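You operate a simulated robot arm through the tools that you are given. There is no shell and no other tool.

You are at the controls of a simulated robot arm. One attempt, no reset.

## Task
Dose the washer with a scoop of powder in the cell marked WASH.
Fine: spill none; scoop back, drawer shut.
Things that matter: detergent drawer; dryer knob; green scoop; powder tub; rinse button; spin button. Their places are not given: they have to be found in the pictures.

Only the result counts: the job must be done as asked and must still hold three seconds after the hand-in. Knocking over, shifting, dropping, spilling or breaking anything else fails it.

## Robot
A 7-joint arm with a two-finger parallel gripper, fixed in place. Base frame: the origin is on the floor under the middle of its stand, x ahead of it, y to its left, z up. Readings come in mm, degrees, newtons and seconds.
With the tool pointing down near the work surface it reaches from about 100 to 640 mm from the base axis. Its first joint turns from -66.0 to 66.0 degrees. Payload 1.57 kg.
The tool frame sits at the grasp point between the pads (the TCP): z along the fingers, y along the line on which they close. The tips reach 30 mm beyond it. The gripper opens to 80 mm. The fingers are 17 mm wide and 12 mm thick; the gripper's body (40 by 82 mm) begins 80 mm behind the TCP.
Orientation is that of the tool frame in the base frame, as a unit quaternion [x, y, z, w]. With the fingers straight down and closing along the base's y, the tool's x points along the base's -x, its y along +y and its z along -z.

## Interface
- The arm moves only by the tool send_rows. Its argument "series" is a list of rows, each an object (a shift or turn left out is 0, a gripper value left out holds the last) with "dp": the shift along the tool's x, y, z in mm, a list of three; "rotation": the turn, a rotation vector about the tool's x, y, z in degrees, a list of three. In form: [{"dp": [tx, ty, tz], "rotation": [ax, ay, az]}, ...]. A call has 1 to 20 rows; each row shifts and turns the commanded pose from where the row before left it, along the tool's axes as they then stand. "fingers" is the finger opening in mm, from 0 to 80, set as the call begins (left out, the last holds). A row lasts 0.2 s, in which the tool goes at most 50 mm and 8.6 degrees; a call with a longer step from one row to the next is refused whole, and so is a gripper value outside its range. Where a pose cannot be reached the arm comes as near as it can. A force on the tool above 40 N (or 10 N above the force at the start of the call, whichever is more), or a blocked arm, ends the call early, and 0.2 s more pass. The fingers move at their own pace (about 72 mm/s each) and stop on an object; they squeeze with about 32 N. The grip force told is the motor's: it shows also when the fingers shut on nothing. Time passes only in rows, and 0.2 s behind the last, so rows that do not move let the fingers close. It gives the time, the measured TCP pose, the force on the tool (base axes), the opening and the grip force at its end, in the units of the frame above (readings bear some noise), with the torque about the TCP (base axes, N m) and any sound that the robot's microphone picked up.
- Cameras (640 x 400 px; columns grow to the right, rows downward): "scene" is fixed at [52.2, 427.2, 1430.4]; the picture's right is [-0.82, -0.58, 0.00], its down [-0.29, 0.41, -0.86] and it looks along [0.50, -0.70, -0.51] (base axes); focal length 230 px, centre (320, 200). "wrist" rides on the gripper at [72, -7, -122] in the tool frame; the picture's right is [0.09, 1.00, 0.00], its down [-0.84, 0.08, -0.54] and it looks along [-0.54, 0.05, 0.84] (tool axes); focal length 238 px, centre (320, 200).
- capture(camera): a new picture of that camera. The clock stands still meanwhile.
- probe_pixels(camera, pixels): for up to 12 pixels [column, row] of the newest picture of that camera ("zoom" is the newest enlarged one), the place [x, y, z] in the base frame of the surface seen there, good to about 2 mm. The clock stands still meanwhile.
- close_up(camera, box): a new picture of the part [left, top, right, bottom] of that camera's present view, enlarged. The clock stands still meanwhile.
- close_job(): hands the job in; it is judged then, once.

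Leave the gripper open and the arm clear of the work at the hand-in unless told otherwise.

The tools are called after "Call:" as a command line: name --argument value ..., lists and objects as JSON in quotes. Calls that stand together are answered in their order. send_rows: Moves the arm, as the interface text tells. Its arguments: {"type":"object","properties":{"series":{"type":"array","items":{"type":"object","properties":{"dp":{"type":"array","items":{"type":"number"}},"rotation":{"type":"array","items":{"type":"number"}}}}},"fingers":{"type":"number"}},"required":["series"]} The other tools are called the same way: capture (camera) takes a picture; probe_pixels (camera, pixels) gives the place of the surface under pixels of a picture; close_up (camera, box) takes an enlarged picture of a part of a camera's view; close_job () hands the job in.

At the start:

```text
clock: 0.0
tool_pos: [314.7, -43.4, 1277.8]
ee_rot: [0.0, 1.0, 0.0, 0.001]
ft_force: [0.2, 0.1, -0.5]
ft_torque: [0.04, 0.0, 0.01]
width: 80.1
finger_force: 0.0
```

scene: 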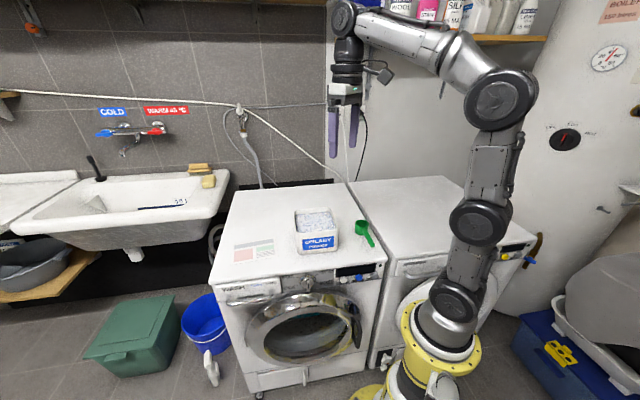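
wrist: 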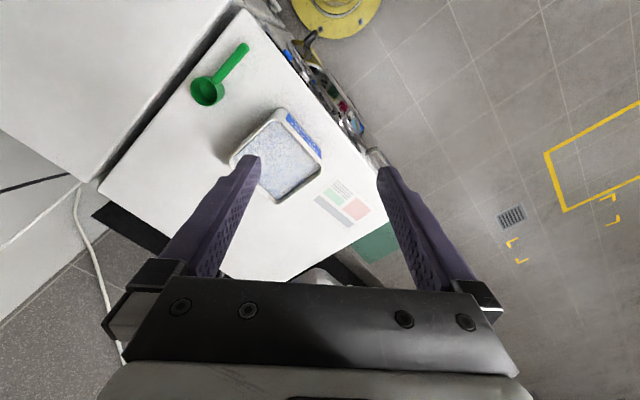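

I see a washer with a powder tub (about 317,230 in scene) and a green scoop (365,233) on top. The drawer is probably at the washer's upper left front (about 250,288). I'll take enlarged pictures first.

Call:
close_up --camera "scene" --box '[200, 170, 400, 300]'

Call:
close_up --camera "wrist" --box '[170, 0, 420, 240]'

```text
3.08 times, centred on (300, 235) of scene
```

zoom: 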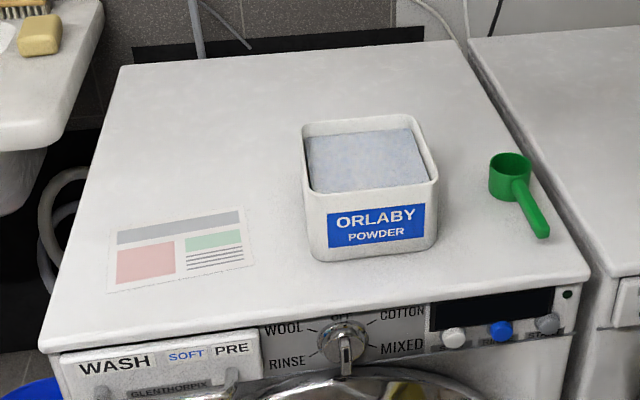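

```text
1.67 times, centred on (295, 120) of wrist
```

zoom: 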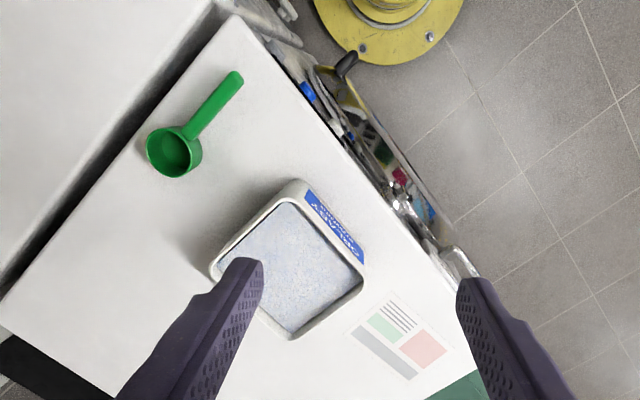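

The drawer front carries WASH / SOFT / PRE at the washer's upper left. I'll enlarge the drawer and the panel.

Call:
close_up --camera "scene" --box '[205, 265, 295, 321]'

Call:
close_up --camera "scene" --box '[280, 250, 400, 325]'

Call:
probe_pixels --camera "scene" --pixels '[[215, 278], [387, 258], [238, 190], [345, 184], [225, 290], [250, 290], [276, 284], [298, 213], [333, 208], [299, 249], [336, 248], [362, 226]]'

```text
7.11 times, centred on (250, 293) of scene
```

zoom: 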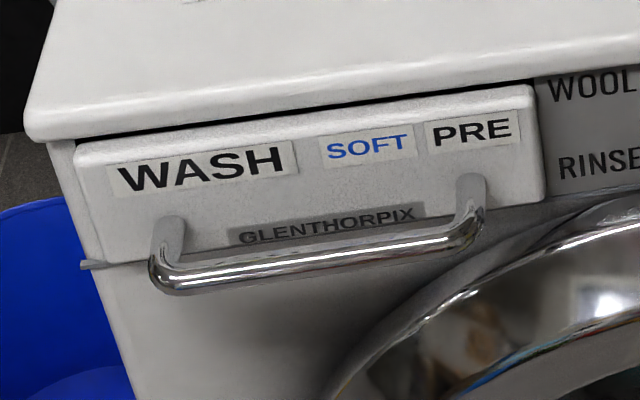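

```text
5.33 times, centred on (340, 288) of scene
```

zoom: 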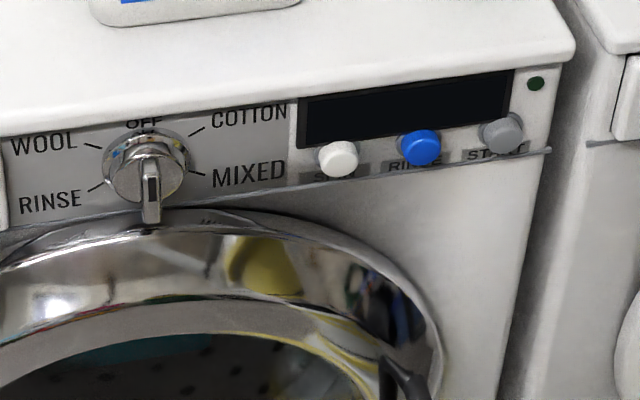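

```text
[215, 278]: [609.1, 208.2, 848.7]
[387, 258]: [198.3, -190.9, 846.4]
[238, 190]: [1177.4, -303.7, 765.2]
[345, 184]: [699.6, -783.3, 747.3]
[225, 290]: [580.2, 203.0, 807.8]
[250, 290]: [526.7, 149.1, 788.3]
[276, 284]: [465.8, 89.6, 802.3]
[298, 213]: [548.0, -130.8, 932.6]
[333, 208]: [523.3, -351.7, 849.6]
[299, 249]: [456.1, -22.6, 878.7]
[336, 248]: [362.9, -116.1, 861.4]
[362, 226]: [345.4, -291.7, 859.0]
```

I need exact geometry of the drawer and handle, so I'll enlarge the drawer again and probe it next.

Call:
close_up --camera "scene" --box '[205, 265, 295, 321]'

```text
7.11 times, centred on (250, 293) of scene
```

zoom: 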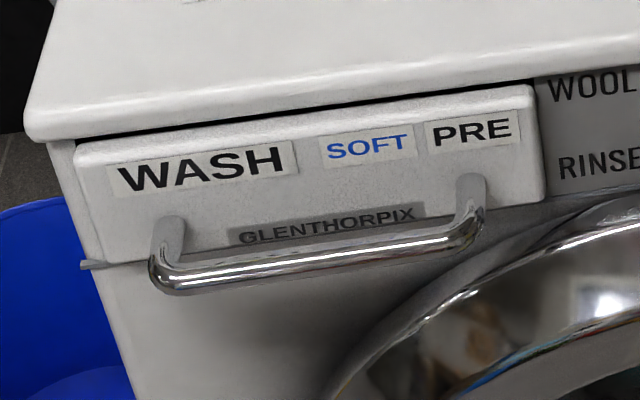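

Now I'll probe points on the drawer face (WASH, SOFT and PRE labels and corners) and along the handle bar.

Call:
probe_pixels --camera "zoom" --pixels '[[85, 158], [525, 95], [110, 250], [535, 195], [185, 275], [250, 268], [330, 256], [400, 246], [450, 236], [170, 230], [470, 190], [300, 210]]'

Call:
probe_pixels --camera "zoom" --pixels '[[40, 130], [600, 70], [330, 100], [130, 115], [160, 260], [160, 280], [480, 225], [330, 248], [330, 266], [600, 180], [90, 190], [400, 300]]'

```text
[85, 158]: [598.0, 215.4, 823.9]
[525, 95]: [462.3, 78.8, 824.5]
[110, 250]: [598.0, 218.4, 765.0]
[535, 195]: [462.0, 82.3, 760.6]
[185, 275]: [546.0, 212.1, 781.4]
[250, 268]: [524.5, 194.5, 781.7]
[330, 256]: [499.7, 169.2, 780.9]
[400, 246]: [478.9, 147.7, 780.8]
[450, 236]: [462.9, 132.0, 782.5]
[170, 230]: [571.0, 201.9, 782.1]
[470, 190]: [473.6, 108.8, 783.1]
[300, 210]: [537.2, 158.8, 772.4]
```

```text
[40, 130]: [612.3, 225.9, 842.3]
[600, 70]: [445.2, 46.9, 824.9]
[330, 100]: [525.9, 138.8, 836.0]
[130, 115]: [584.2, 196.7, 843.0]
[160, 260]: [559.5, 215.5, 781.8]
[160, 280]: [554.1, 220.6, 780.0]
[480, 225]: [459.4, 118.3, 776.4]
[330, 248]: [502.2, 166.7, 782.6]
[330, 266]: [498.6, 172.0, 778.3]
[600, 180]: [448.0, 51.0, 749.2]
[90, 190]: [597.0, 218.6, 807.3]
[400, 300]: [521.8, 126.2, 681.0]
```

The drawer face runs at 45°, with its plane at about z 760–830, and the handle bar centre is near (506,170,777). Next I'll study the scoop and tub in enlarged views.

Call:
close_up --camera "scene" --box '[345, 205, 393, 235]'

Call:
close_up --camera "scene" --box '[345, 210, 393, 260]'

```text
13.33 times, centred on (369, 220) of scene
```

zoom: 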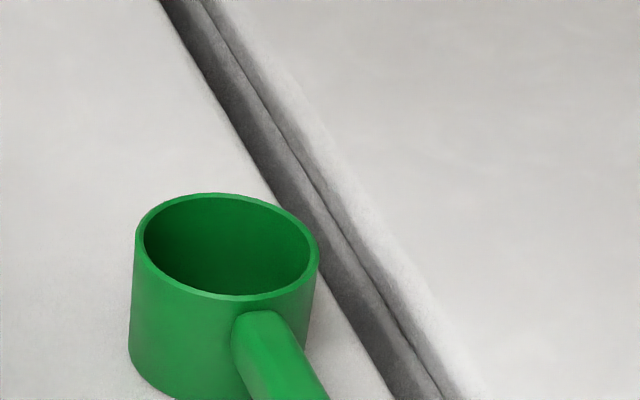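

```text
8.00 times, centred on (369, 235) of scene
```

zoom: 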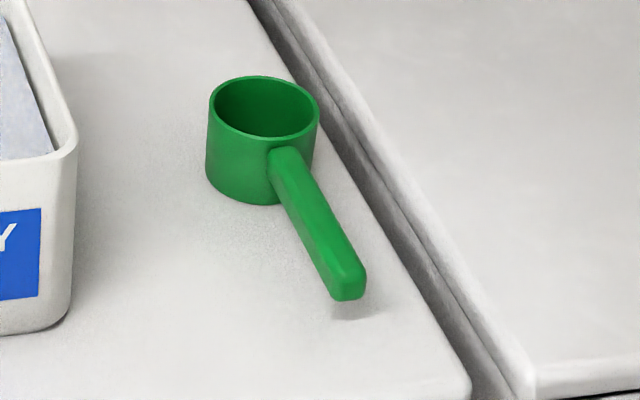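

I'll probe the scoop's rim, base, handle and the surface beside it.

Call:
probe_pixels --camera "zoom" --pixels '[[212, 95], [265, 78], [317, 105], [290, 138], [230, 128], [280, 158], [300, 190], [320, 230], [345, 272], [347, 292], [235, 190], [265, 202]]'

Call:
probe_pixels --camera "zoom" --pixels '[[265, 105], [255, 115], [340, 335], [420, 340], [340, 250], [310, 250], [330, 215], [290, 210], [50, 140], [20, 160], [40, 300], [10, 60]]'

```text
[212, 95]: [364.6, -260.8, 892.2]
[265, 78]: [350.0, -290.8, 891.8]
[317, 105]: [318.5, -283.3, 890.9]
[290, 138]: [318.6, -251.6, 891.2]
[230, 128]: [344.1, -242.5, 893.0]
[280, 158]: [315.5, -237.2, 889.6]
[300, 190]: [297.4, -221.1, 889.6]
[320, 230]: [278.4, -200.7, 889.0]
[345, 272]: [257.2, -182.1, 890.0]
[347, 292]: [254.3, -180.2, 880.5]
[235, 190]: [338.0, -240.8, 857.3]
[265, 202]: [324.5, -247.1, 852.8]
```

```text
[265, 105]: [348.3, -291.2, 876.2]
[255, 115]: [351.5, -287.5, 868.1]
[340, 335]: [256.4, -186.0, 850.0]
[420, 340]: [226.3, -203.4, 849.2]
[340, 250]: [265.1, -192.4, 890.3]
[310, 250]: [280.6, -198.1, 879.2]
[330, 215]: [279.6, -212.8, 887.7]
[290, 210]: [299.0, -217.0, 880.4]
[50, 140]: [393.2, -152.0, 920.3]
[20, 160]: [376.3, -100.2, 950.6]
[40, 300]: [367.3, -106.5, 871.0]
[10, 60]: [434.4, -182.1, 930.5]
```

The scoop's bowl centre is near (340,-267) with its rim at z 892. The handle runs along (-0.71,0.71) at z about 890 and ends near (253,-179). Now the tub.

Call:
close_up --camera "scene" --box '[285, 198, 349, 260]'

```text
6.45 times, centred on (317, 229) of scene
```

zoom: 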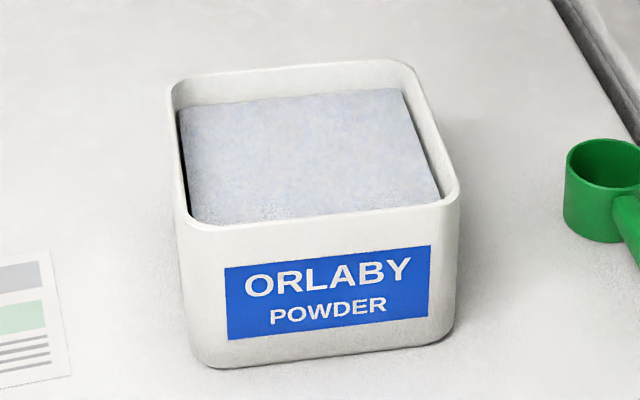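

I'll probe the tub's rim corners, the powder surface and the base.

Call:
probe_pixels --camera "zoom" --pixels '[[172, 95], [205, 75], [380, 62], [412, 75], [457, 190], [440, 203], [215, 226], [185, 210], [300, 218], [290, 66], [176, 150], [435, 130]]'

Call:
probe_pixels --camera "zoom" --pixels '[[190, 115], [300, 95], [395, 95], [240, 130], [310, 150], [380, 150], [205, 205], [310, 205], [425, 190], [215, 366], [440, 340], [330, 355]]'

```text
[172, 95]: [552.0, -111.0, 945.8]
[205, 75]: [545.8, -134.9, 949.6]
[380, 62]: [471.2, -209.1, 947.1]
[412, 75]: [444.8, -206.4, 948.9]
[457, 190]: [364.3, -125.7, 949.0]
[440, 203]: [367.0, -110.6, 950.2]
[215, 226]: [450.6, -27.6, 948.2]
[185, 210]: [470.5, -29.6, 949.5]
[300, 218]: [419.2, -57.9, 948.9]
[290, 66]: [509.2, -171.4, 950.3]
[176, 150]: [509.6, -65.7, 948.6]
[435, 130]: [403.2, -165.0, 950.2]
```

```text
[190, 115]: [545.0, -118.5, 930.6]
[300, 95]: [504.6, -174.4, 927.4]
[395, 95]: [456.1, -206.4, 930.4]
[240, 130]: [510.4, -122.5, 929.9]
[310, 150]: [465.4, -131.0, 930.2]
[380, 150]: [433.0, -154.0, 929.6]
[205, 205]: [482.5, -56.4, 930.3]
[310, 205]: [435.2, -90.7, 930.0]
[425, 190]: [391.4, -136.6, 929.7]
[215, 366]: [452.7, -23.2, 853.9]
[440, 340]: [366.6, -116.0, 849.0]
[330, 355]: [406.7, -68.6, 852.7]
```

The tub rim is at z 950, the powder level at z 930, and the tub centre is near (460,-120). My plan:
1. Open the drawer by its bar.
2. Fill the scoop.
3. Pour into WASH.
4. Return the scoop.
5. Shut the drawer.

First I'll turn the tool 45° so the fingers close across the bar, and check the pose.

Call:
send_rows --series '[{"rotation": [0, 0, -7.5]}, {"rotation": [0, 0, -7.5]}, {"rotation": [0, 0, -7.5]}, {"rotation": [0, 0, -7.5]}, {"rotation": [0, 0, -7.5]}, {"rotation": [0, 0, -7.5]}]' --fingers 60

```text
clock: 1.4
tool_pos: [313.9, -42.9, 1278.6]
ee_rot: [-0.384, 0.923, 0.001, 0.001]
ft_force: [-1.2, 0.0, -0.9]
ft_torque: [0.05, 0.04, -0.01]
width: 59.9
finger_force: 0.1
```

The orientation is as intended (tool x along (-0.71,-0.71), y along (-0.71,0.71)). Next I'll move to above the handle at about (506,170,960).

Call:
send_rows --series '[{"dp": [-24, 1.2, 26.5]}, {"dp": [-24, 1.2, 26.5]}, {"dp": [-24, 1.2, 26.5]}, {"dp": [-24, 1.2, 26.5]}, {"dp": [-24, 1.2, 26.5]}, {"dp": [-24, 1.2, 26.5]}, {"dp": [-24, 1.2, 26.5]}, {"dp": [-24, 1.2, 26.5]}, {"dp": [-24, 1.2, 26.5]}, {"dp": [-24, 1.2, 26.5]}, {"dp": [-24, 1.2, 26.5]}, {"dp": [-24, 1.2, 26.5]}]'

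Call:
capture --camera "wrist"

Call:
capture --camera "scene"

```text
clock: 4.0
tool_pos: [509.3, 171.5, 959.8]
ee_rot: [-0.383, 0.924, 0.001, 0.001]
ft_force: [0.5, 0.2, -0.2]
ft_torque: [0.0, 0.0, 0.01]
width: 59.9
finger_force: 0.0
```

```text
taken
```

wrist: 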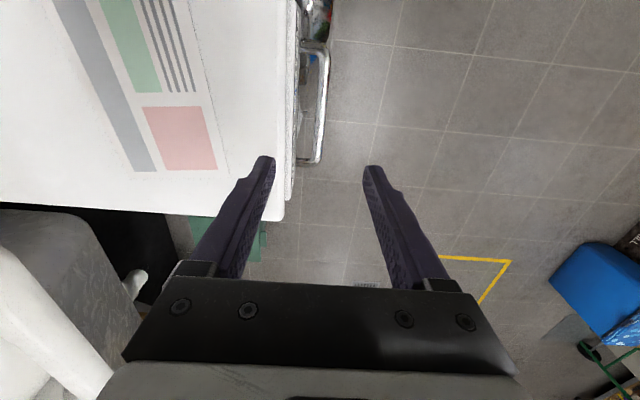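

```text
taken
```

scene: 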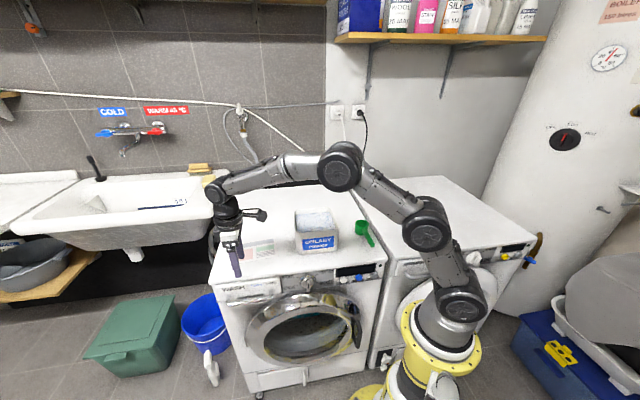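

The bar is visible in the wrist picture at columns 300–328, rows 40–163. I'll probe it from this angle.

Call:
probe_pixels --camera "wrist" --pixels '[[326, 60], [324, 90], [321, 120], [318, 150], [310, 161], [312, 45], [305, 100], [303, 162], [290, 190], [297, 100], [285, 100], [280, 205]]'

```text
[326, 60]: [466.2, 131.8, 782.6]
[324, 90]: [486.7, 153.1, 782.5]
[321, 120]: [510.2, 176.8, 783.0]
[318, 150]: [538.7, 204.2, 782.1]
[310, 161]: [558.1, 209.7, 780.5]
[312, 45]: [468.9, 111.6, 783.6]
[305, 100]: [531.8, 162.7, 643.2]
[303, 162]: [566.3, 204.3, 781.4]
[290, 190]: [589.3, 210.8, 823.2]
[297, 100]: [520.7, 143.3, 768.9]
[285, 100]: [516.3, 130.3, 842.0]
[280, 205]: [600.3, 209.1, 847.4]
```

The bar's top is at z 783 and its centre line at offset -236.5 along the outward axis. The gap behind it is about 26 mm. I'll narrow the fingers to 30 mm, shift 2.4 mm outward, and go down partway.

Call:
send_rows --series '[{"dp": [0, 2.4, 0]}, {"dp": [0, 0, 0]}, {"dp": [0, 0, 25]}, {"dp": [0, 0, 25]}, {"dp": [0, 0, 25]}, {"dp": [0, 0, 15]}]' --fingers 30

Call:
capture --camera "wrist"

Call:
close_up --camera "scene" --box '[190, 190, 310, 320]'

```text
clock: 5.4
tool_pos: [506.3, 171.8, 869.5]
ee_rot: [-0.383, 0.924, 0.001, 0.001]
ft_force: [-0.4, -0.7, -1.3]
ft_torque: [0.01, 0.0, -0.01]
width: 29.9
finger_force: 0.1
```

```text
taken
```

wrist: 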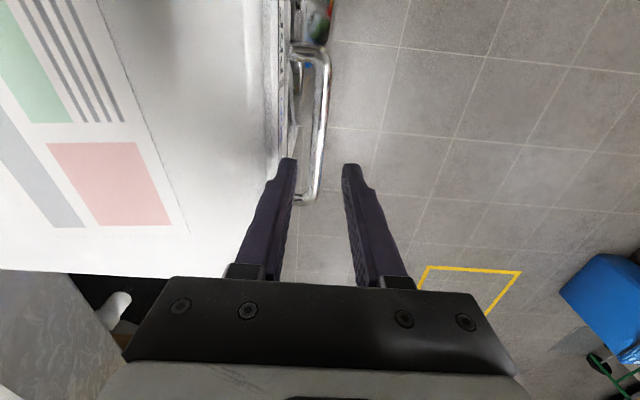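

```text
3.08 times, centred on (250, 255) of scene
```

zoom: 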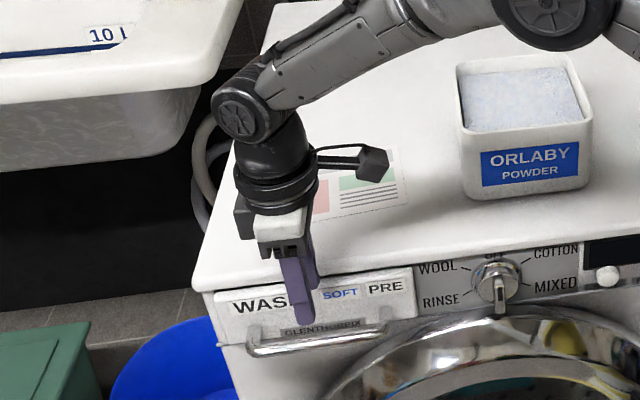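

TCP is aligned with the bar (offset -236.5). I'll go down 82 mm with the fingers straddling the bar.

Call:
send_rows --series '[{"dp": [0, 0, 14]}, {"dp": [0, 0, 14]}, {"dp": [0, 0, 14]}, {"dp": [0, 0, 14]}, {"dp": [0, 0, 14]}, {"dp": [0, 0, 12]}]'

Call:
capture --camera "wrist"

Call:
close_up --camera "scene" --box '[190, 220, 290, 320]'

```text
clock: 6.8
tool_pos: [508.9, 173.5, 787.5]
ee_rot: [-0.382, 0.924, 0.0, 0.001]
ft_force: [1.0, 0.5, 0.9]
ft_torque: [0.01, 0.01, 0.0]
width: 30.0
finger_force: 0.0
```

```text
taken
```

wrist: 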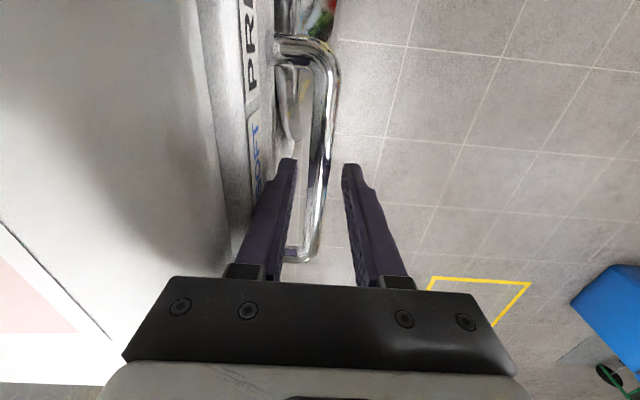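

```text
4.00 times, centred on (240, 270) of scene
```

zoom: 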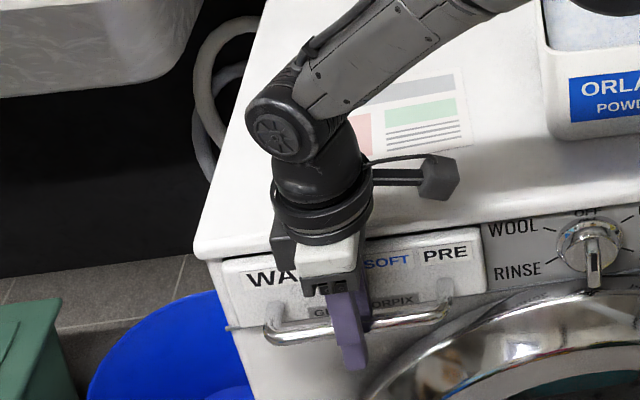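

The bar now passes between the fingers with no contact force. I'll close on it.

Call:
send_rows --series '[{"dp": [0, 0, 0]}, {"dp": [0, 0, 0]}, {"dp": [0, 0, 0]}]' --fingers 0

```text
clock: 7.6
tool_pos: [507.8, 172.5, 787.8]
ee_rot: [-0.383, 0.924, 0.0, 0.002]
ft_force: [2.9, -2.4, -3.0]
ft_torque: [0.15, -0.29, 0.31]
width: 13.9
finger_force: 29.6
```

Gripped, with the bar 14 mm thick. I'll pull slowly outward (tool +y).

Call:
send_rows --series '[{"dp": [0, 4, 0]}, {"dp": [0, 5, 0]}, {"dp": [0, 6, 0]}, {"dp": [0, 6, 0]}, {"dp": [0, 6, 0]}]'

```text
clock: 8.8
tool_pos: [488.3, 191.6, 787.5]
ee_rot: [-0.382, 0.924, -0.001, 0.001]
ft_force: [4.6, 1.9, -6.5]
ft_torque: [0.26, -0.29, 0.36]
width: 13.8
finger_force: 30.2
```

The drawer is coming out with little force. I'll pull further.

Call:
send_rows --series '[{"dp": [0, 8, 0]}, {"dp": [0, 8, 0]}, {"dp": [0, 8, 0]}, {"dp": [0, 8, 0]}, {"dp": [0, 8, 0]}, {"dp": [0, 8, 0]}, {"dp": [0, 8, 0]}, {"dp": [0, 8, 0]}]'

Call:
capture --camera "scene"

Call:
close_up --camera "scene" --box '[190, 220, 310, 340]'

```text
clock: 10.6
tool_pos: [441.6, 237.9, 788.7]
ee_rot: [-0.383, 0.924, 0.0, -0.001]
ft_force: [8.1, 7.5, -20.1]
ft_torque: [-0.13, 0.16, 0.29]
width: 13.6
finger_force: 29.9
```

```text
taken
```

scene: 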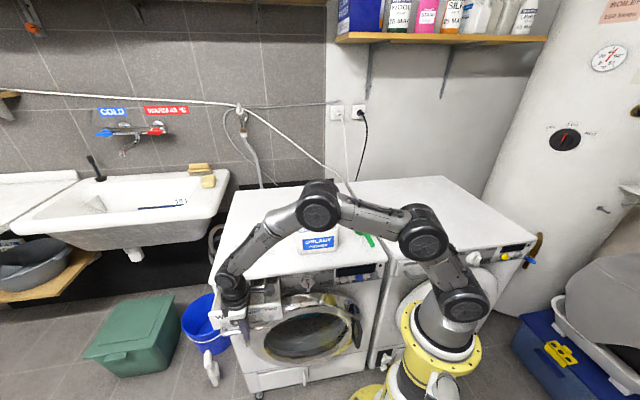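

```text
3.33 times, centred on (250, 280) of scene
```

zoom: 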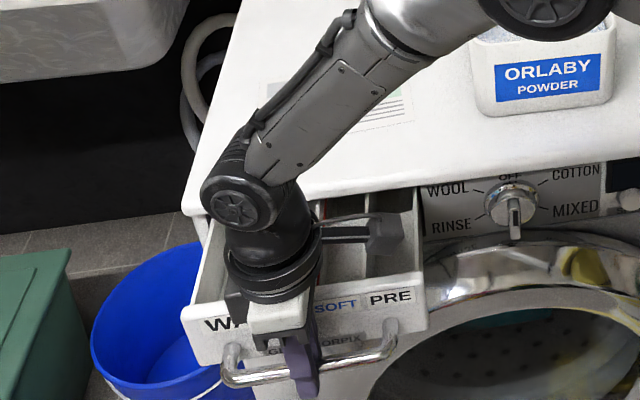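

The drawer is open about 92 mm and its cells are visible. There is about 20 N of side load, so I'll relax it with a tiny shift and then pull a bit further.

Call:
send_rows --series '[{"dp": [-0.5, 0, 1.0]}, {"dp": [0, 6, 0]}, {"dp": [0, 6, 0]}, {"dp": [0, 6, 0]}, {"dp": [0, 6, 0]}, {"dp": [0, 6, 0]}]'

```text
clock: 12.0
tool_pos: [420.3, 257.2, 789.5]
ee_rot: [-0.383, 0.924, 0.0, 0.0]
ft_force: [-10.2, -9.9, 16.7]
ft_torque: [-0.44, 0.35, 0.26]
width: 13.5
finger_force: 30.1
```

The drawer is open about 121 mm, leaving roughly 110 mm of the cell accessible, which is enough. I'll release the bar (fingers to 30 mm) and go straight up.

Call:
send_rows --series '[{"dp": [0, 0, 0]}, {"dp": [0, 0, 0]}, {"dp": [0, 0, 0]}]' --fingers 30

```text
clock: 12.8
tool_pos: [422.6, 259.2, 787.6]
ee_rot: [-0.383, 0.924, 0.001, 0.001]
ft_force: [-0.1, 2.0, 0.1]
ft_torque: [-0.02, 0.01, 0.02]
width: 29.0
finger_force: 0.1
```

The bar is released and forces are near zero. I'll rise 200 mm and look into the drawer.

Call:
send_rows --series '[{"dp": [0, 0, -10]}, {"dp": [0, 0, -20]}, {"dp": [0, 0, -30]}, {"dp": [0, 0, -35]}, {"dp": [0, 0, -35]}, {"dp": [0, 0, -35]}, {"dp": [0, 0, -35]}]'

Call:
capture --camera "wrist"

Call:
close_up --camera "scene" --box '[190, 220, 310, 340]'

```text
clock: 14.4
tool_pos: [420.7, 259.1, 988.0]
ee_rot: [-0.383, 0.924, 0.001, 0.0]
ft_force: [0.6, -1.2, -0.1]
ft_torque: [-0.03, -0.01, -0.02]
width: 30.1
finger_force: 0.1
```

```text
taken
```

wrist: 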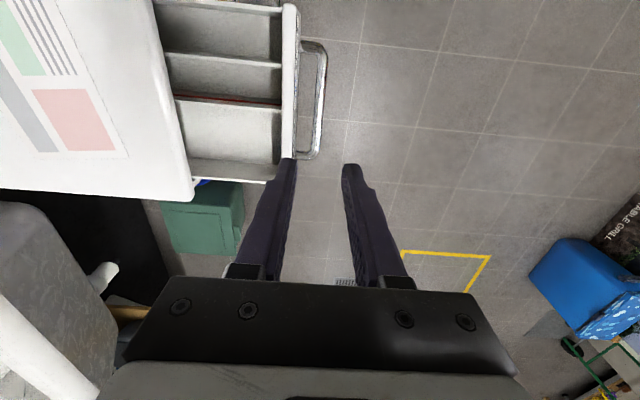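

```text
3.33 times, centred on (250, 280) of scene
```

zoom: 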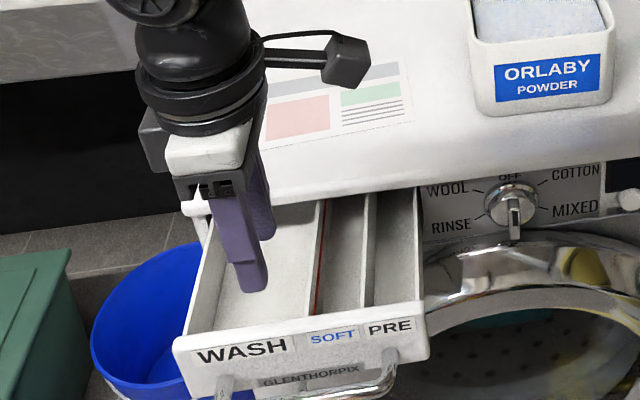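

The drawer shows three cells, and WASH is the big left one. I'll enlarge it in the wrist view and probe.

Call:
close_up --camera "wrist" --box '[140, 0, 340, 200]'

```text
2.00 times, centred on (240, 100) of wrist
```

zoom: 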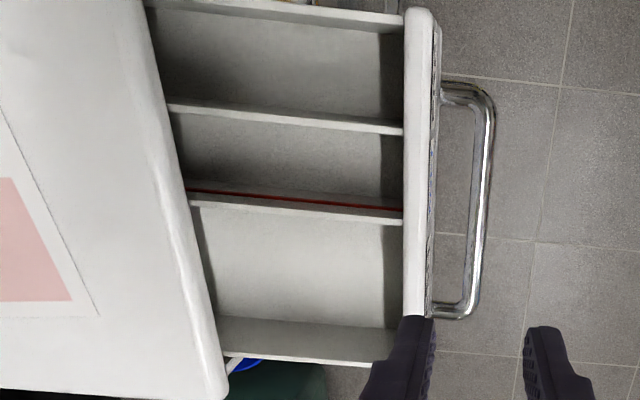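

Call:
probe_pixels --camera "zoom" --pixels '[[420, 50], [420, 250], [404, 240], [300, 208], [300, 118], [290, 355], [300, 270], [230, 270], [370, 270], [395, 270], [210, 260], [300, 150]]'

Call:
probe_pixels --camera "zoom" --pixels '[[480, 150], [480, 250], [195, 205], [390, 218], [390, 365], [240, 352], [300, 340], [175, 105], [380, 125], [300, 15], [300, 70], [195, 300]]'

```text
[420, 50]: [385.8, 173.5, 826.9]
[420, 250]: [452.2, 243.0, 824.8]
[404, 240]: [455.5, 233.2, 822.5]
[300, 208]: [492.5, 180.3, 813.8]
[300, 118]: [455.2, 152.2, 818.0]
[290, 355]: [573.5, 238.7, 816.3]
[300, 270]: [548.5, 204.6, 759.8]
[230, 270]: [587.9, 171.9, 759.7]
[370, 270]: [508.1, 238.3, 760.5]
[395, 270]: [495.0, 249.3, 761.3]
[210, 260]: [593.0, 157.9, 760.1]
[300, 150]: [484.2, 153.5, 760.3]
```

```text
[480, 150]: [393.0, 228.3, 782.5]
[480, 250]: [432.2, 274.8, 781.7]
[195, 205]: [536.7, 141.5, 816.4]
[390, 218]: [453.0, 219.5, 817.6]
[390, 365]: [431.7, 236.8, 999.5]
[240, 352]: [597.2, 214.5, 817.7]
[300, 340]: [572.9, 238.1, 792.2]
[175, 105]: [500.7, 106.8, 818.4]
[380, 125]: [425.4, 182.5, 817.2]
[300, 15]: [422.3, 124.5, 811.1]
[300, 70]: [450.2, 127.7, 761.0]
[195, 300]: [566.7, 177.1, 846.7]
```

The WASH cell spans about 92 mm along the face, its floor is at z 760 and its walls top out at z 817. It is open for about 110 mm in front of the washer edge. I'll check the arm's geometry in a new scene picture to plan a tilted grip.

Call:
capture --camera "scene"

```text
taken
```

scene: 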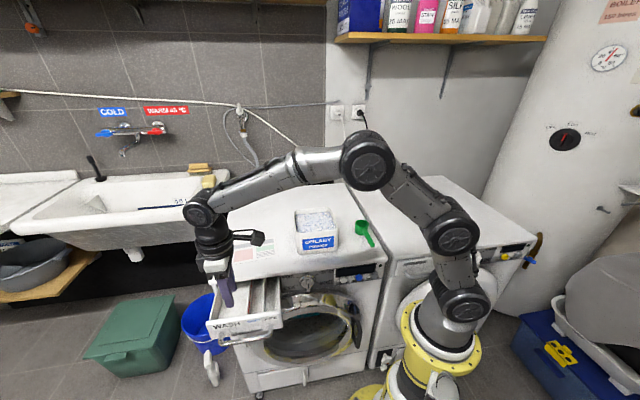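

Call:
probe_pixels --camera "scene" --pixels '[[465, 305], [456, 240], [369, 160], [200, 213], [445, 332], [453, 270], [410, 200], [270, 180], [212, 240], [215, 268], [225, 300], [430, 345]]'

```text
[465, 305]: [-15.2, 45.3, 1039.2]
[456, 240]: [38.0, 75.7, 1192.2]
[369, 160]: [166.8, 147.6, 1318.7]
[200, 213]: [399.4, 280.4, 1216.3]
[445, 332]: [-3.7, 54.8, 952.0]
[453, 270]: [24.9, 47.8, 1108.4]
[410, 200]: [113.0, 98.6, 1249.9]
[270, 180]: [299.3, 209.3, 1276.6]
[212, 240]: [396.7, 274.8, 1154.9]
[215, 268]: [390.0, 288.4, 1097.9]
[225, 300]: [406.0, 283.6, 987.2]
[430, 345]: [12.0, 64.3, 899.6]
```

The shoulder sits near z 1040 and the wrist hub is about 228 mm behind the TCP. I'll grip the scoop's handle with the tool tilted 45°, so I can later pour mostly by wrist roll. First I'll yaw 90° back (tool y along the washer's width) while rising about 80 mm.

Call:
send_rows --series '[{"dp": [0, 0, -8], "rotation": [0, 0, 7.5]}, {"dp": [0, 0, -8], "rotation": [0, 0, 7.5]}, {"dp": [0, 0, -8], "rotation": [0, 0, 7.5]}, {"dp": [0, 0, -8], "rotation": [0, 0, 7.5]}, {"dp": [0, 0, -8], "rotation": [0, 0, 7.5]}, {"dp": [0, 0, -8], "rotation": [0, 0, 7.5]}, {"dp": [0, 0, -8], "rotation": [0, 0, 7.5]}, {"dp": [0, 0, -8], "rotation": [0, 0, 7.5]}, {"dp": [0, 0, -8], "rotation": [0, 0, 7.5]}, {"dp": [0, 0, -8], "rotation": [0, 0, 7.5]}, {"dp": [0, 0, -8], "rotation": [0, 0, 7.5]}, {"dp": [0, 0, -8], "rotation": [0, 0, 7.5]}]' --fingers 44

```text
clock: 17.0
tool_pos: [421.0, 258.5, 1084.4]
ee_rot: [0.383, 0.924, 0.001, 0.0]
ft_force: [0.8, 0.3, 0.2]
ft_torque: [0.01, 0.04, 0.03]
width: 44.2
finger_force: 0.1
```

The orientation is right. I'll move across in front of the tub (z 1084, clear of everything) toward the scoop side.

Call:
send_rows --series '[{"dp": [-11.25, -35.6, 0]}, {"dp": [-11.25, -35.6, 0]}, {"dp": [-11.25, -35.6, 0]}, {"dp": [-11.25, -35.6, 0]}, {"dp": [-11.25, -35.6, 0]}, {"dp": [-11.25, -35.6, 0]}, {"dp": [-11.25, -35.6, 0]}, {"dp": [-11.25, -35.6, 0]}, {"dp": [-11.25, -35.6, 0]}, {"dp": [-11.25, -35.6, 0]}, {"dp": [-11.25, -35.6, 0]}, {"dp": [-11.25, -35.6, 0]}]'

```text
clock: 19.6
tool_pos: [214.8, -139.6, 1082.1]
ee_rot: [0.383, 0.924, 0.0, 0.0]
ft_force: [0.3, 0.4, 0.3]
ft_torque: [0.02, 0.0, 0.03]
width: 44.1
finger_force: 0.0
```

Now I'll tilt the tool 45° about its y so the fingers point down and away toward the scoop.

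Call:
send_rows --series '[{"rotation": [0, -7.5, 0]}, {"rotation": [0, -7.5, 0]}, {"rotation": [0, -7.5, 0]}, {"rotation": [0, -7.5, 0]}, {"rotation": [0, -7.5, 0]}, {"rotation": [0, -7.5, 0]}]'

Call:
capture --camera "scene"

Call:
capture --camera "wrist"

```text
clock: 21.0
tool_pos: [213.6, -138.5, 1082.9]
ee_rot: [0.353, 0.853, -0.146, 0.355]
ft_force: [0.1, 0.0, 0.1]
ft_torque: [-0.02, -0.03, -0.01]
width: 44.0
finger_force: 0.0
```

```text
taken
```

scene: 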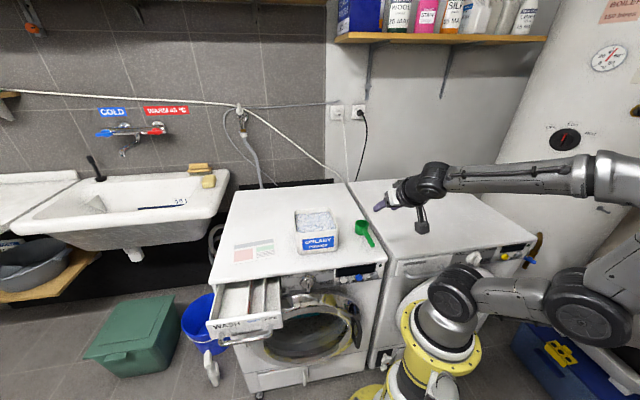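

```text
taken
```

wrist: 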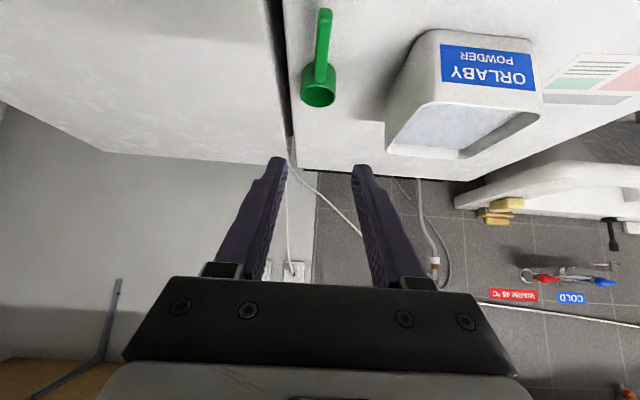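

The reach is fine, but the elbow has folded behind the base. I'll check how near the elbow and forearm are to the boiler and other surroundings.

Call:
probe_pixels --camera "scene" --pixels '[[590, 305], [620, 180], [540, 180], [425, 185], [455, 290], [635, 270], [560, 90], [560, 270], [421, 220], [395, 200]]'

```text
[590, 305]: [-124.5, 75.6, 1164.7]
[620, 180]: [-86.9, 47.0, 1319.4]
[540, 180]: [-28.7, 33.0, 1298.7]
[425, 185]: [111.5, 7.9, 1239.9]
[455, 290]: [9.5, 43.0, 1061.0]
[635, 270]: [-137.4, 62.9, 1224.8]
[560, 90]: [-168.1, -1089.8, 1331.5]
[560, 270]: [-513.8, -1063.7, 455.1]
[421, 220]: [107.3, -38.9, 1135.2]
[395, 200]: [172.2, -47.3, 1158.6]
```

Nothing is near the elbow. I'll lower to the pre-grasp point about 113 mm behind the grip spot along the tool axis.

Call:
send_rows --series '[{"dp": [15.1, 0, 16.8]}, {"dp": [15.1, 0, 16.8]}, {"dp": [15.1, 0, 16.8]}, {"dp": [15.1, 0, 16.8]}, {"dp": [15.1, 0, 16.8]}]'

Call:
capture --camera "wrist"

Call:
capture --camera "scene"

```text
clock: 22.2
tool_pos: [219.7, -143.0, 970.6]
ee_rot: [0.353, 0.853, -0.145, 0.356]
ft_force: [1.2, -0.4, -0.1]
ft_torque: [0.01, -0.01, -0.01]
width: 43.9
finger_force: 0.1
```

```text
taken
```

wrist: 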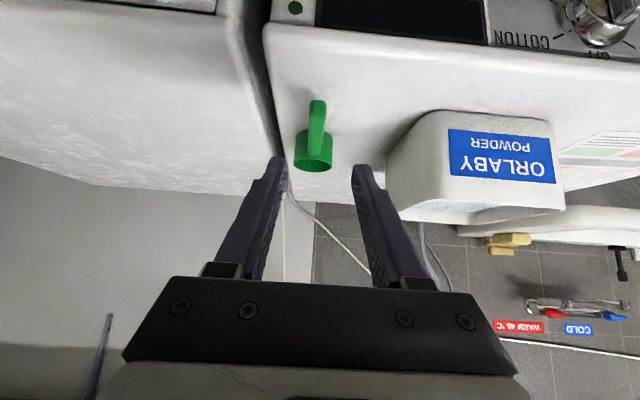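

```text
taken
```

scene: 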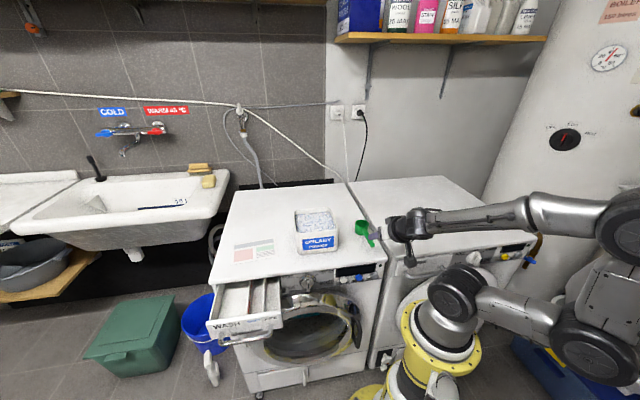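

I'll verify the handle's centreline from this wrist view with an enlarged picture.

Call:
close_up --camera "wrist" --box '[270, 80, 370, 180]'

```text
4.00 times, centred on (320, 130) of wrist
```

zoom: 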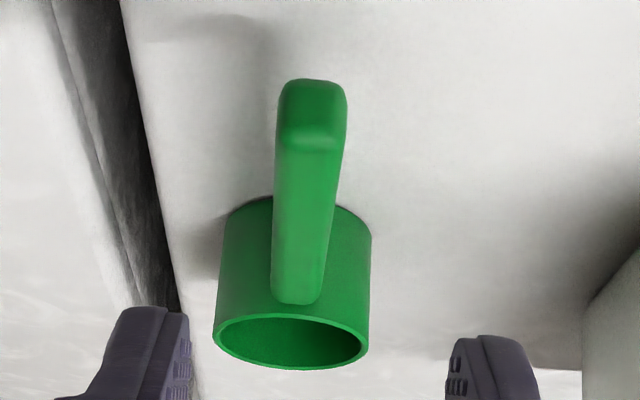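

Call:
probe_pixels --camera "zoom" --pixels '[[310, 145], [306, 180], [302, 220], [298, 260], [296, 295], [280, 200], [330, 200], [275, 250], [325, 250], [310, 110], [293, 340], [293, 368]]'

Call:
probe_pixels --camera "zoom" --pixels '[[218, 335], [365, 350], [294, 318], [284, 130], [340, 130], [311, 85], [220, 290], [370, 280], [160, 180], [450, 200]]'

```text
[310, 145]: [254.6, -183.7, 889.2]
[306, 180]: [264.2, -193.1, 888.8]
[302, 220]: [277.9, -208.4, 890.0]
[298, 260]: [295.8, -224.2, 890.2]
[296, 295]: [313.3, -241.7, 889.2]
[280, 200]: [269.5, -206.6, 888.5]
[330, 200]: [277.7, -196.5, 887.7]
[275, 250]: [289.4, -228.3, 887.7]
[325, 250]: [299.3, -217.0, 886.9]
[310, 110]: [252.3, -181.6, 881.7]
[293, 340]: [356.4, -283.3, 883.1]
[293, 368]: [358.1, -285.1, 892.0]
```

```text
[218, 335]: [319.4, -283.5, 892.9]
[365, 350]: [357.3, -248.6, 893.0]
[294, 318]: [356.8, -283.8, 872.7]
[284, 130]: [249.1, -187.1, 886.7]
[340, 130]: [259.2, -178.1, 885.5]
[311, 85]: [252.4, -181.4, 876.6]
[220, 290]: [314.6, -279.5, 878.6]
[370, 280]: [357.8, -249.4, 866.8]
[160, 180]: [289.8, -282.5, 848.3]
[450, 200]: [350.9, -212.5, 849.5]
```

Refined numbers: the handle's centreline is at s = 51 (3 mm less than where I am), 14–15 mm wide, top z 889.5. The bowl centre is at o = -428. I'll shift 3 mm and approach along the tool axis.

Call:
send_rows --series '[{"dp": [0, -3, 0]}, {"dp": [0.4, 0, 25]}, {"dp": [0.5, 0, 25]}, {"dp": [0.5, 0, 25]}, {"dp": [0.4, 0, 20]}, {"dp": [0.4, 0, 18]}]'

Call:
capture --camera "wrist"

Call:
close_up --camera "scene" --box '[330, 190, 450, 290]'

```text
clock: 23.6
tool_pos: [271.1, -199.2, 888.0]
ee_rot: [0.354, 0.854, -0.145, 0.354]
ft_force: [0.0, 0.6, -0.9]
ft_torque: [0.01, 0.0, 0.0]
width: 44.1
finger_force: 0.1
```

```text
taken
```

wrist: 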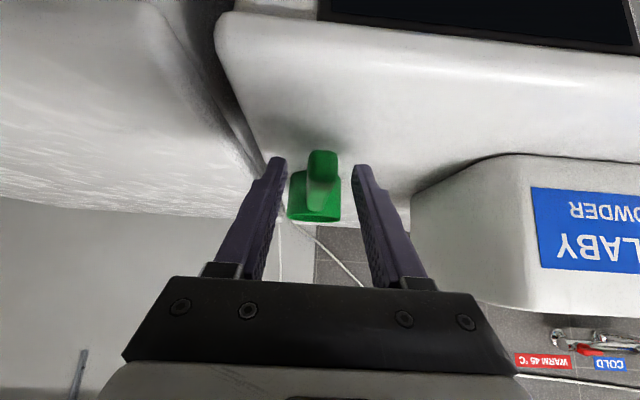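

```text
4.00 times, centred on (390, 240) of scene
```

zoom: 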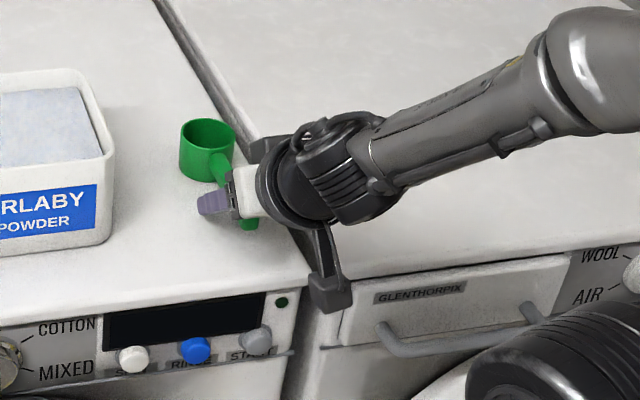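

The handle is centred between the fingers with no contact. I'll close on it.

Call:
send_rows --series '[{"dp": [0, 0, 0]}, {"dp": [0, 0, 0]}, {"dp": [0, 0, 0]}, {"dp": [0, 0, 0]}]' --fingers 0

```text
clock: 24.6
tool_pos: [271.3, -201.0, 888.9]
ee_rot: [0.354, 0.853, -0.146, 0.354]
ft_force: [0.2, -0.1, 0.2]
ft_torque: [0.02, 0.09, 0.01]
width: 15.1
finger_force: 30.5
```

Gripped at 15 mm width. I'll lift 40 mm straight up and check that the scoop comes along level.

Call:
send_rows --series '[{"dp": [-4, 0, -4]}, {"dp": [-8, 0, -8]}, {"dp": [-8, 0, -8]}, {"dp": [-8.3, 0, -8.3]}]'

Call:
close_up --camera "scene" --box '[330, 180, 450, 280]'

Call:
capture --camera "wrist"

```text
clock: 25.6
tool_pos: [271.0, -200.8, 929.8]
ee_rot: [0.354, 0.853, -0.146, 0.354]
ft_force: [-0.6, -0.8, 0.1]
ft_torque: [0.02, 0.06, 0.0]
width: 15.3
finger_force: 31.0
```

```text
4.00 times, centred on (390, 230) of scene
```

zoom: 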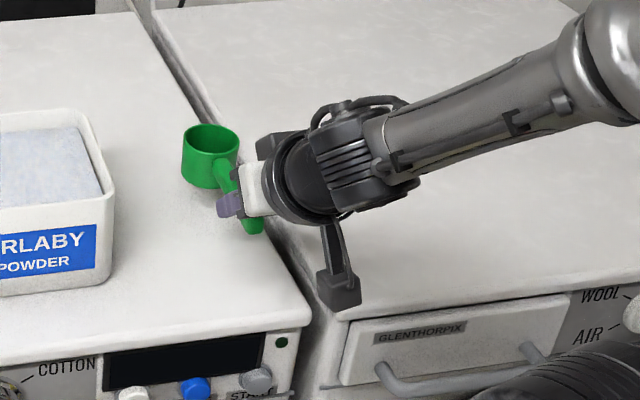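

```text
taken
```

wrist: 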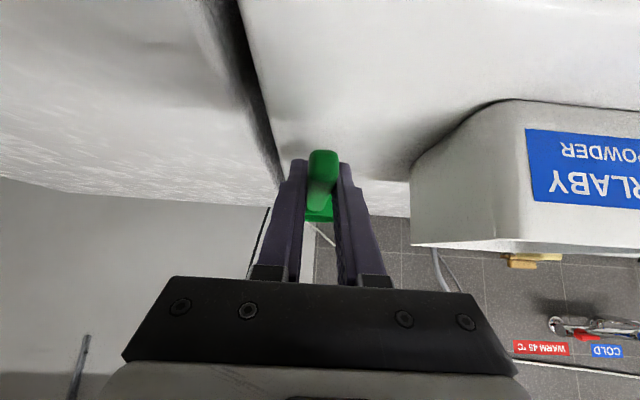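

The scoop is up. I'll probe its rim and handle to see whether it stayed level.

Call:
close_up --camera "scene" --box '[365, 200, 405, 240]'

```text
10.00 times, centred on (385, 220) of scene
```

zoom: 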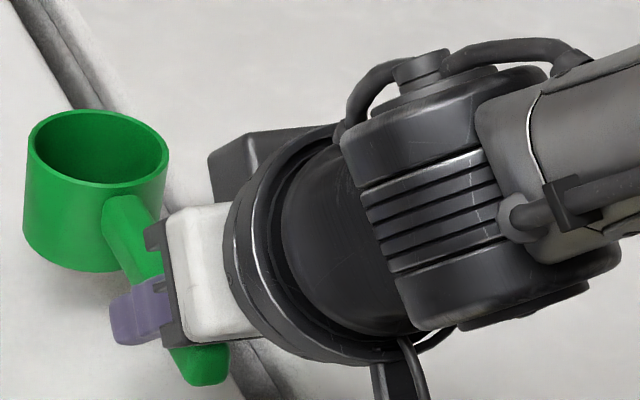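

Call:
probe_pixels --camera "zoom" --pixels '[[31, 150], [95, 112], [165, 150], [105, 184], [50, 170], [130, 225], [140, 260], [200, 360], [120, 205], [70, 268], [30, 235]]'

```text
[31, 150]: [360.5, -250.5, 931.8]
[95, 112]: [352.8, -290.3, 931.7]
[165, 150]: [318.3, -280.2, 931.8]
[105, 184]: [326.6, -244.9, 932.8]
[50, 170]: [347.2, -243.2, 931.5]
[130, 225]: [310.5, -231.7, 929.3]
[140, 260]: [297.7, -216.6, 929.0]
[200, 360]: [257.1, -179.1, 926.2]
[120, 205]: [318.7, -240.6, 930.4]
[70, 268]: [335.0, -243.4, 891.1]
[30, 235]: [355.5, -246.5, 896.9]
```

The rim is level (all about z 932). The rim centre is 95 mm ahead of the TCP and 2 mm above it. I'll lift to z 1017 to clear the tub, then yaw 45° about the vertical so the scoop lies along the tub's diagonal.

Call:
send_rows --series '[{"dp": [-10, 0, -10]}, {"dp": [-17, 0, -17]}, {"dp": [-17, 0, -17]}, {"dp": [-17.6, 0, -17.6]}, {"rotation": [-5.303, 0, -5.303]}, {"rotation": [-5.303, 0, -5.303]}, {"rotation": [-5.303, 0, -5.303]}, {"rotation": [-5.303, 0, -5.303]}, {"rotation": [-5.303, 0, -5.303]}, {"rotation": [-5.303, 0, -5.303]}]'

Call:
capture --camera "scene"

```text
clock: 27.8
tool_pos: [273.2, -199.1, 1015.0]
ee_rot: [0.0, 0.924, 0.0, 0.383]
ft_force: [-0.2, 0.4, -0.3]
ft_torque: [-0.01, 0.06, -0.01]
width: 15.2
finger_force: 30.8
```

```text
taken
```

scene: 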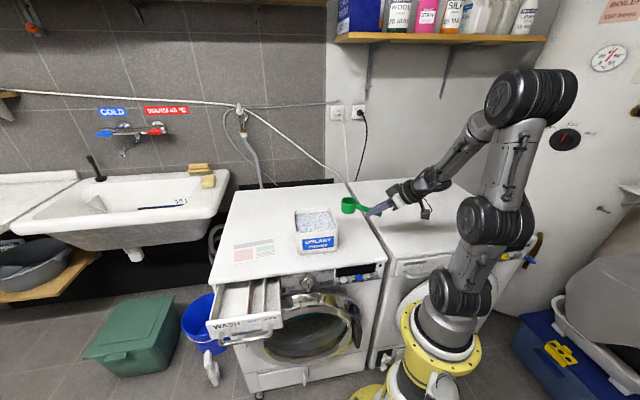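

The scoop now points along +X. I'll move it over the tub so its bowl sits at about (450,-119.5), with its bottom about 27 mm above the tub rim.

Call:
send_rows --series '[{"dp": [-14.85, 19.6, 14.5]}, {"dp": [-14.85, 19.6, 14.5]}, {"dp": [-14.85, 19.6, 14.5]}, {"dp": [-14.85, 19.6, 14.5]}]'

Call:
close_up --camera "scene" --box '[270, 170, 390, 270]'

Call:
capture --camera "wrist"

```text
clock: 28.8
tool_pos: [356.4, -121.0, 1016.7]
ee_rot: [0.001, 0.924, 0.0, 0.383]
ft_force: [-0.6, 0.7, -0.9]
ft_torque: [0.03, 0.01, -0.02]
width: 15.2
finger_force: 31.0
```

```text
4.00 times, centred on (330, 220) of scene
```

zoom: 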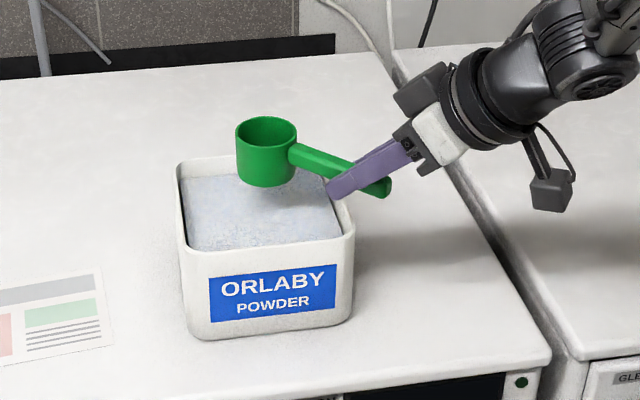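

```text
taken
```

wrist: 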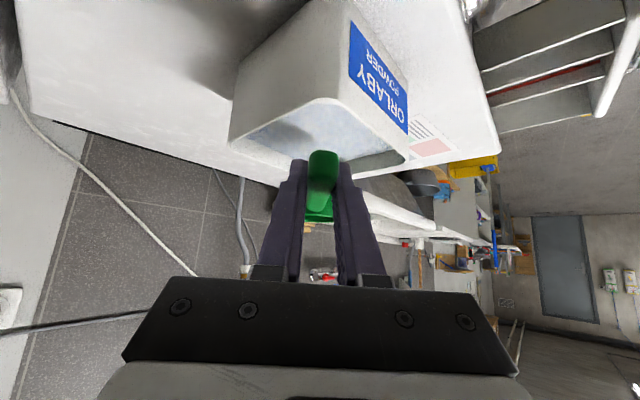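

I'll probe the scoop's rim, plus the tub's inner rim, to confirm alignment before dipping.

Call:
close_up --camera "scene" --box '[305, 190, 365, 240]'

```text
8.00 times, centred on (335, 215) of scene
```

zoom: 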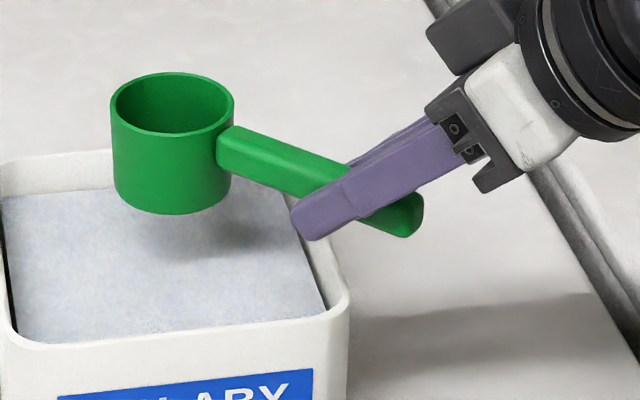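

Call:
probe_pixels --camera "zoom" --pixels '[[113, 110], [172, 74], [232, 105], [170, 137], [240, 140], [300, 165], [400, 205], [160, 212], [300, 235], [343, 295], [335, 270], [15, 170]]'

```text
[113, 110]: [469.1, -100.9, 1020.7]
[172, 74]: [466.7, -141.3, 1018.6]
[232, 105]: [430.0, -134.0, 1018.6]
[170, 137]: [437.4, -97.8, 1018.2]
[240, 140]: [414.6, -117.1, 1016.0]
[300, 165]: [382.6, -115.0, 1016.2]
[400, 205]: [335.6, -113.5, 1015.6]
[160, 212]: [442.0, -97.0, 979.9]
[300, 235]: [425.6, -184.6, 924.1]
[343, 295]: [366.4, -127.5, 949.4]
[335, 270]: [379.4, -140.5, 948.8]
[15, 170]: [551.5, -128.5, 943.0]
```

The bowl centre is at (451,-119) and the rim is at z 1019, so it's well aligned. I'll pitch the scoop 60° mouth-forward about its rim centre, above the tub.

Call:
send_rows --series '[{"dp": [-9.18, 0, -8.39], "rotation": [0, 7.5, 0]}, {"dp": [-9.18, 0, -8.39], "rotation": [0, 7.5, 0]}, {"dp": [-9.18, 0, -8.39], "rotation": [0, 7.5, 0]}, {"dp": [-9.18, 0, -8.39], "rotation": [0, 7.5, 0]}, {"dp": [-9.18, 0, -8.39], "rotation": [0, 7.5, 0]}, {"dp": [-9.18, 0, -8.39], "rotation": [0, 7.5, 0]}, {"dp": [-9.18, 0, -8.39], "rotation": [0, 7.5, 0]}, {"dp": [-9.18, 0, -8.39], "rotation": [0, 7.5, 0]}]'

Call:
close_up --camera "scene" --box '[270, 150, 390, 270]'

```text
clock: 30.6
tool_pos: [367.1, -124.3, 1002.3]
ee_rot: [-0.017, 0.99, 0.139, 0.006]
ft_force: [2.1, -4.2, -1.0]
ft_torque: [-0.39, -0.14, -0.3]
width: 15.1
finger_force: 31.2
out of reach, approached as far as the arm can: row 3, 4, 5, 6, 7, 8
```

```text
3.33 times, centred on (330, 210) of scene
```

zoom: 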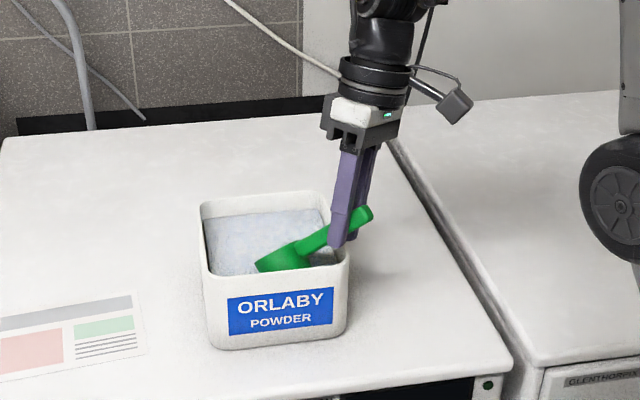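

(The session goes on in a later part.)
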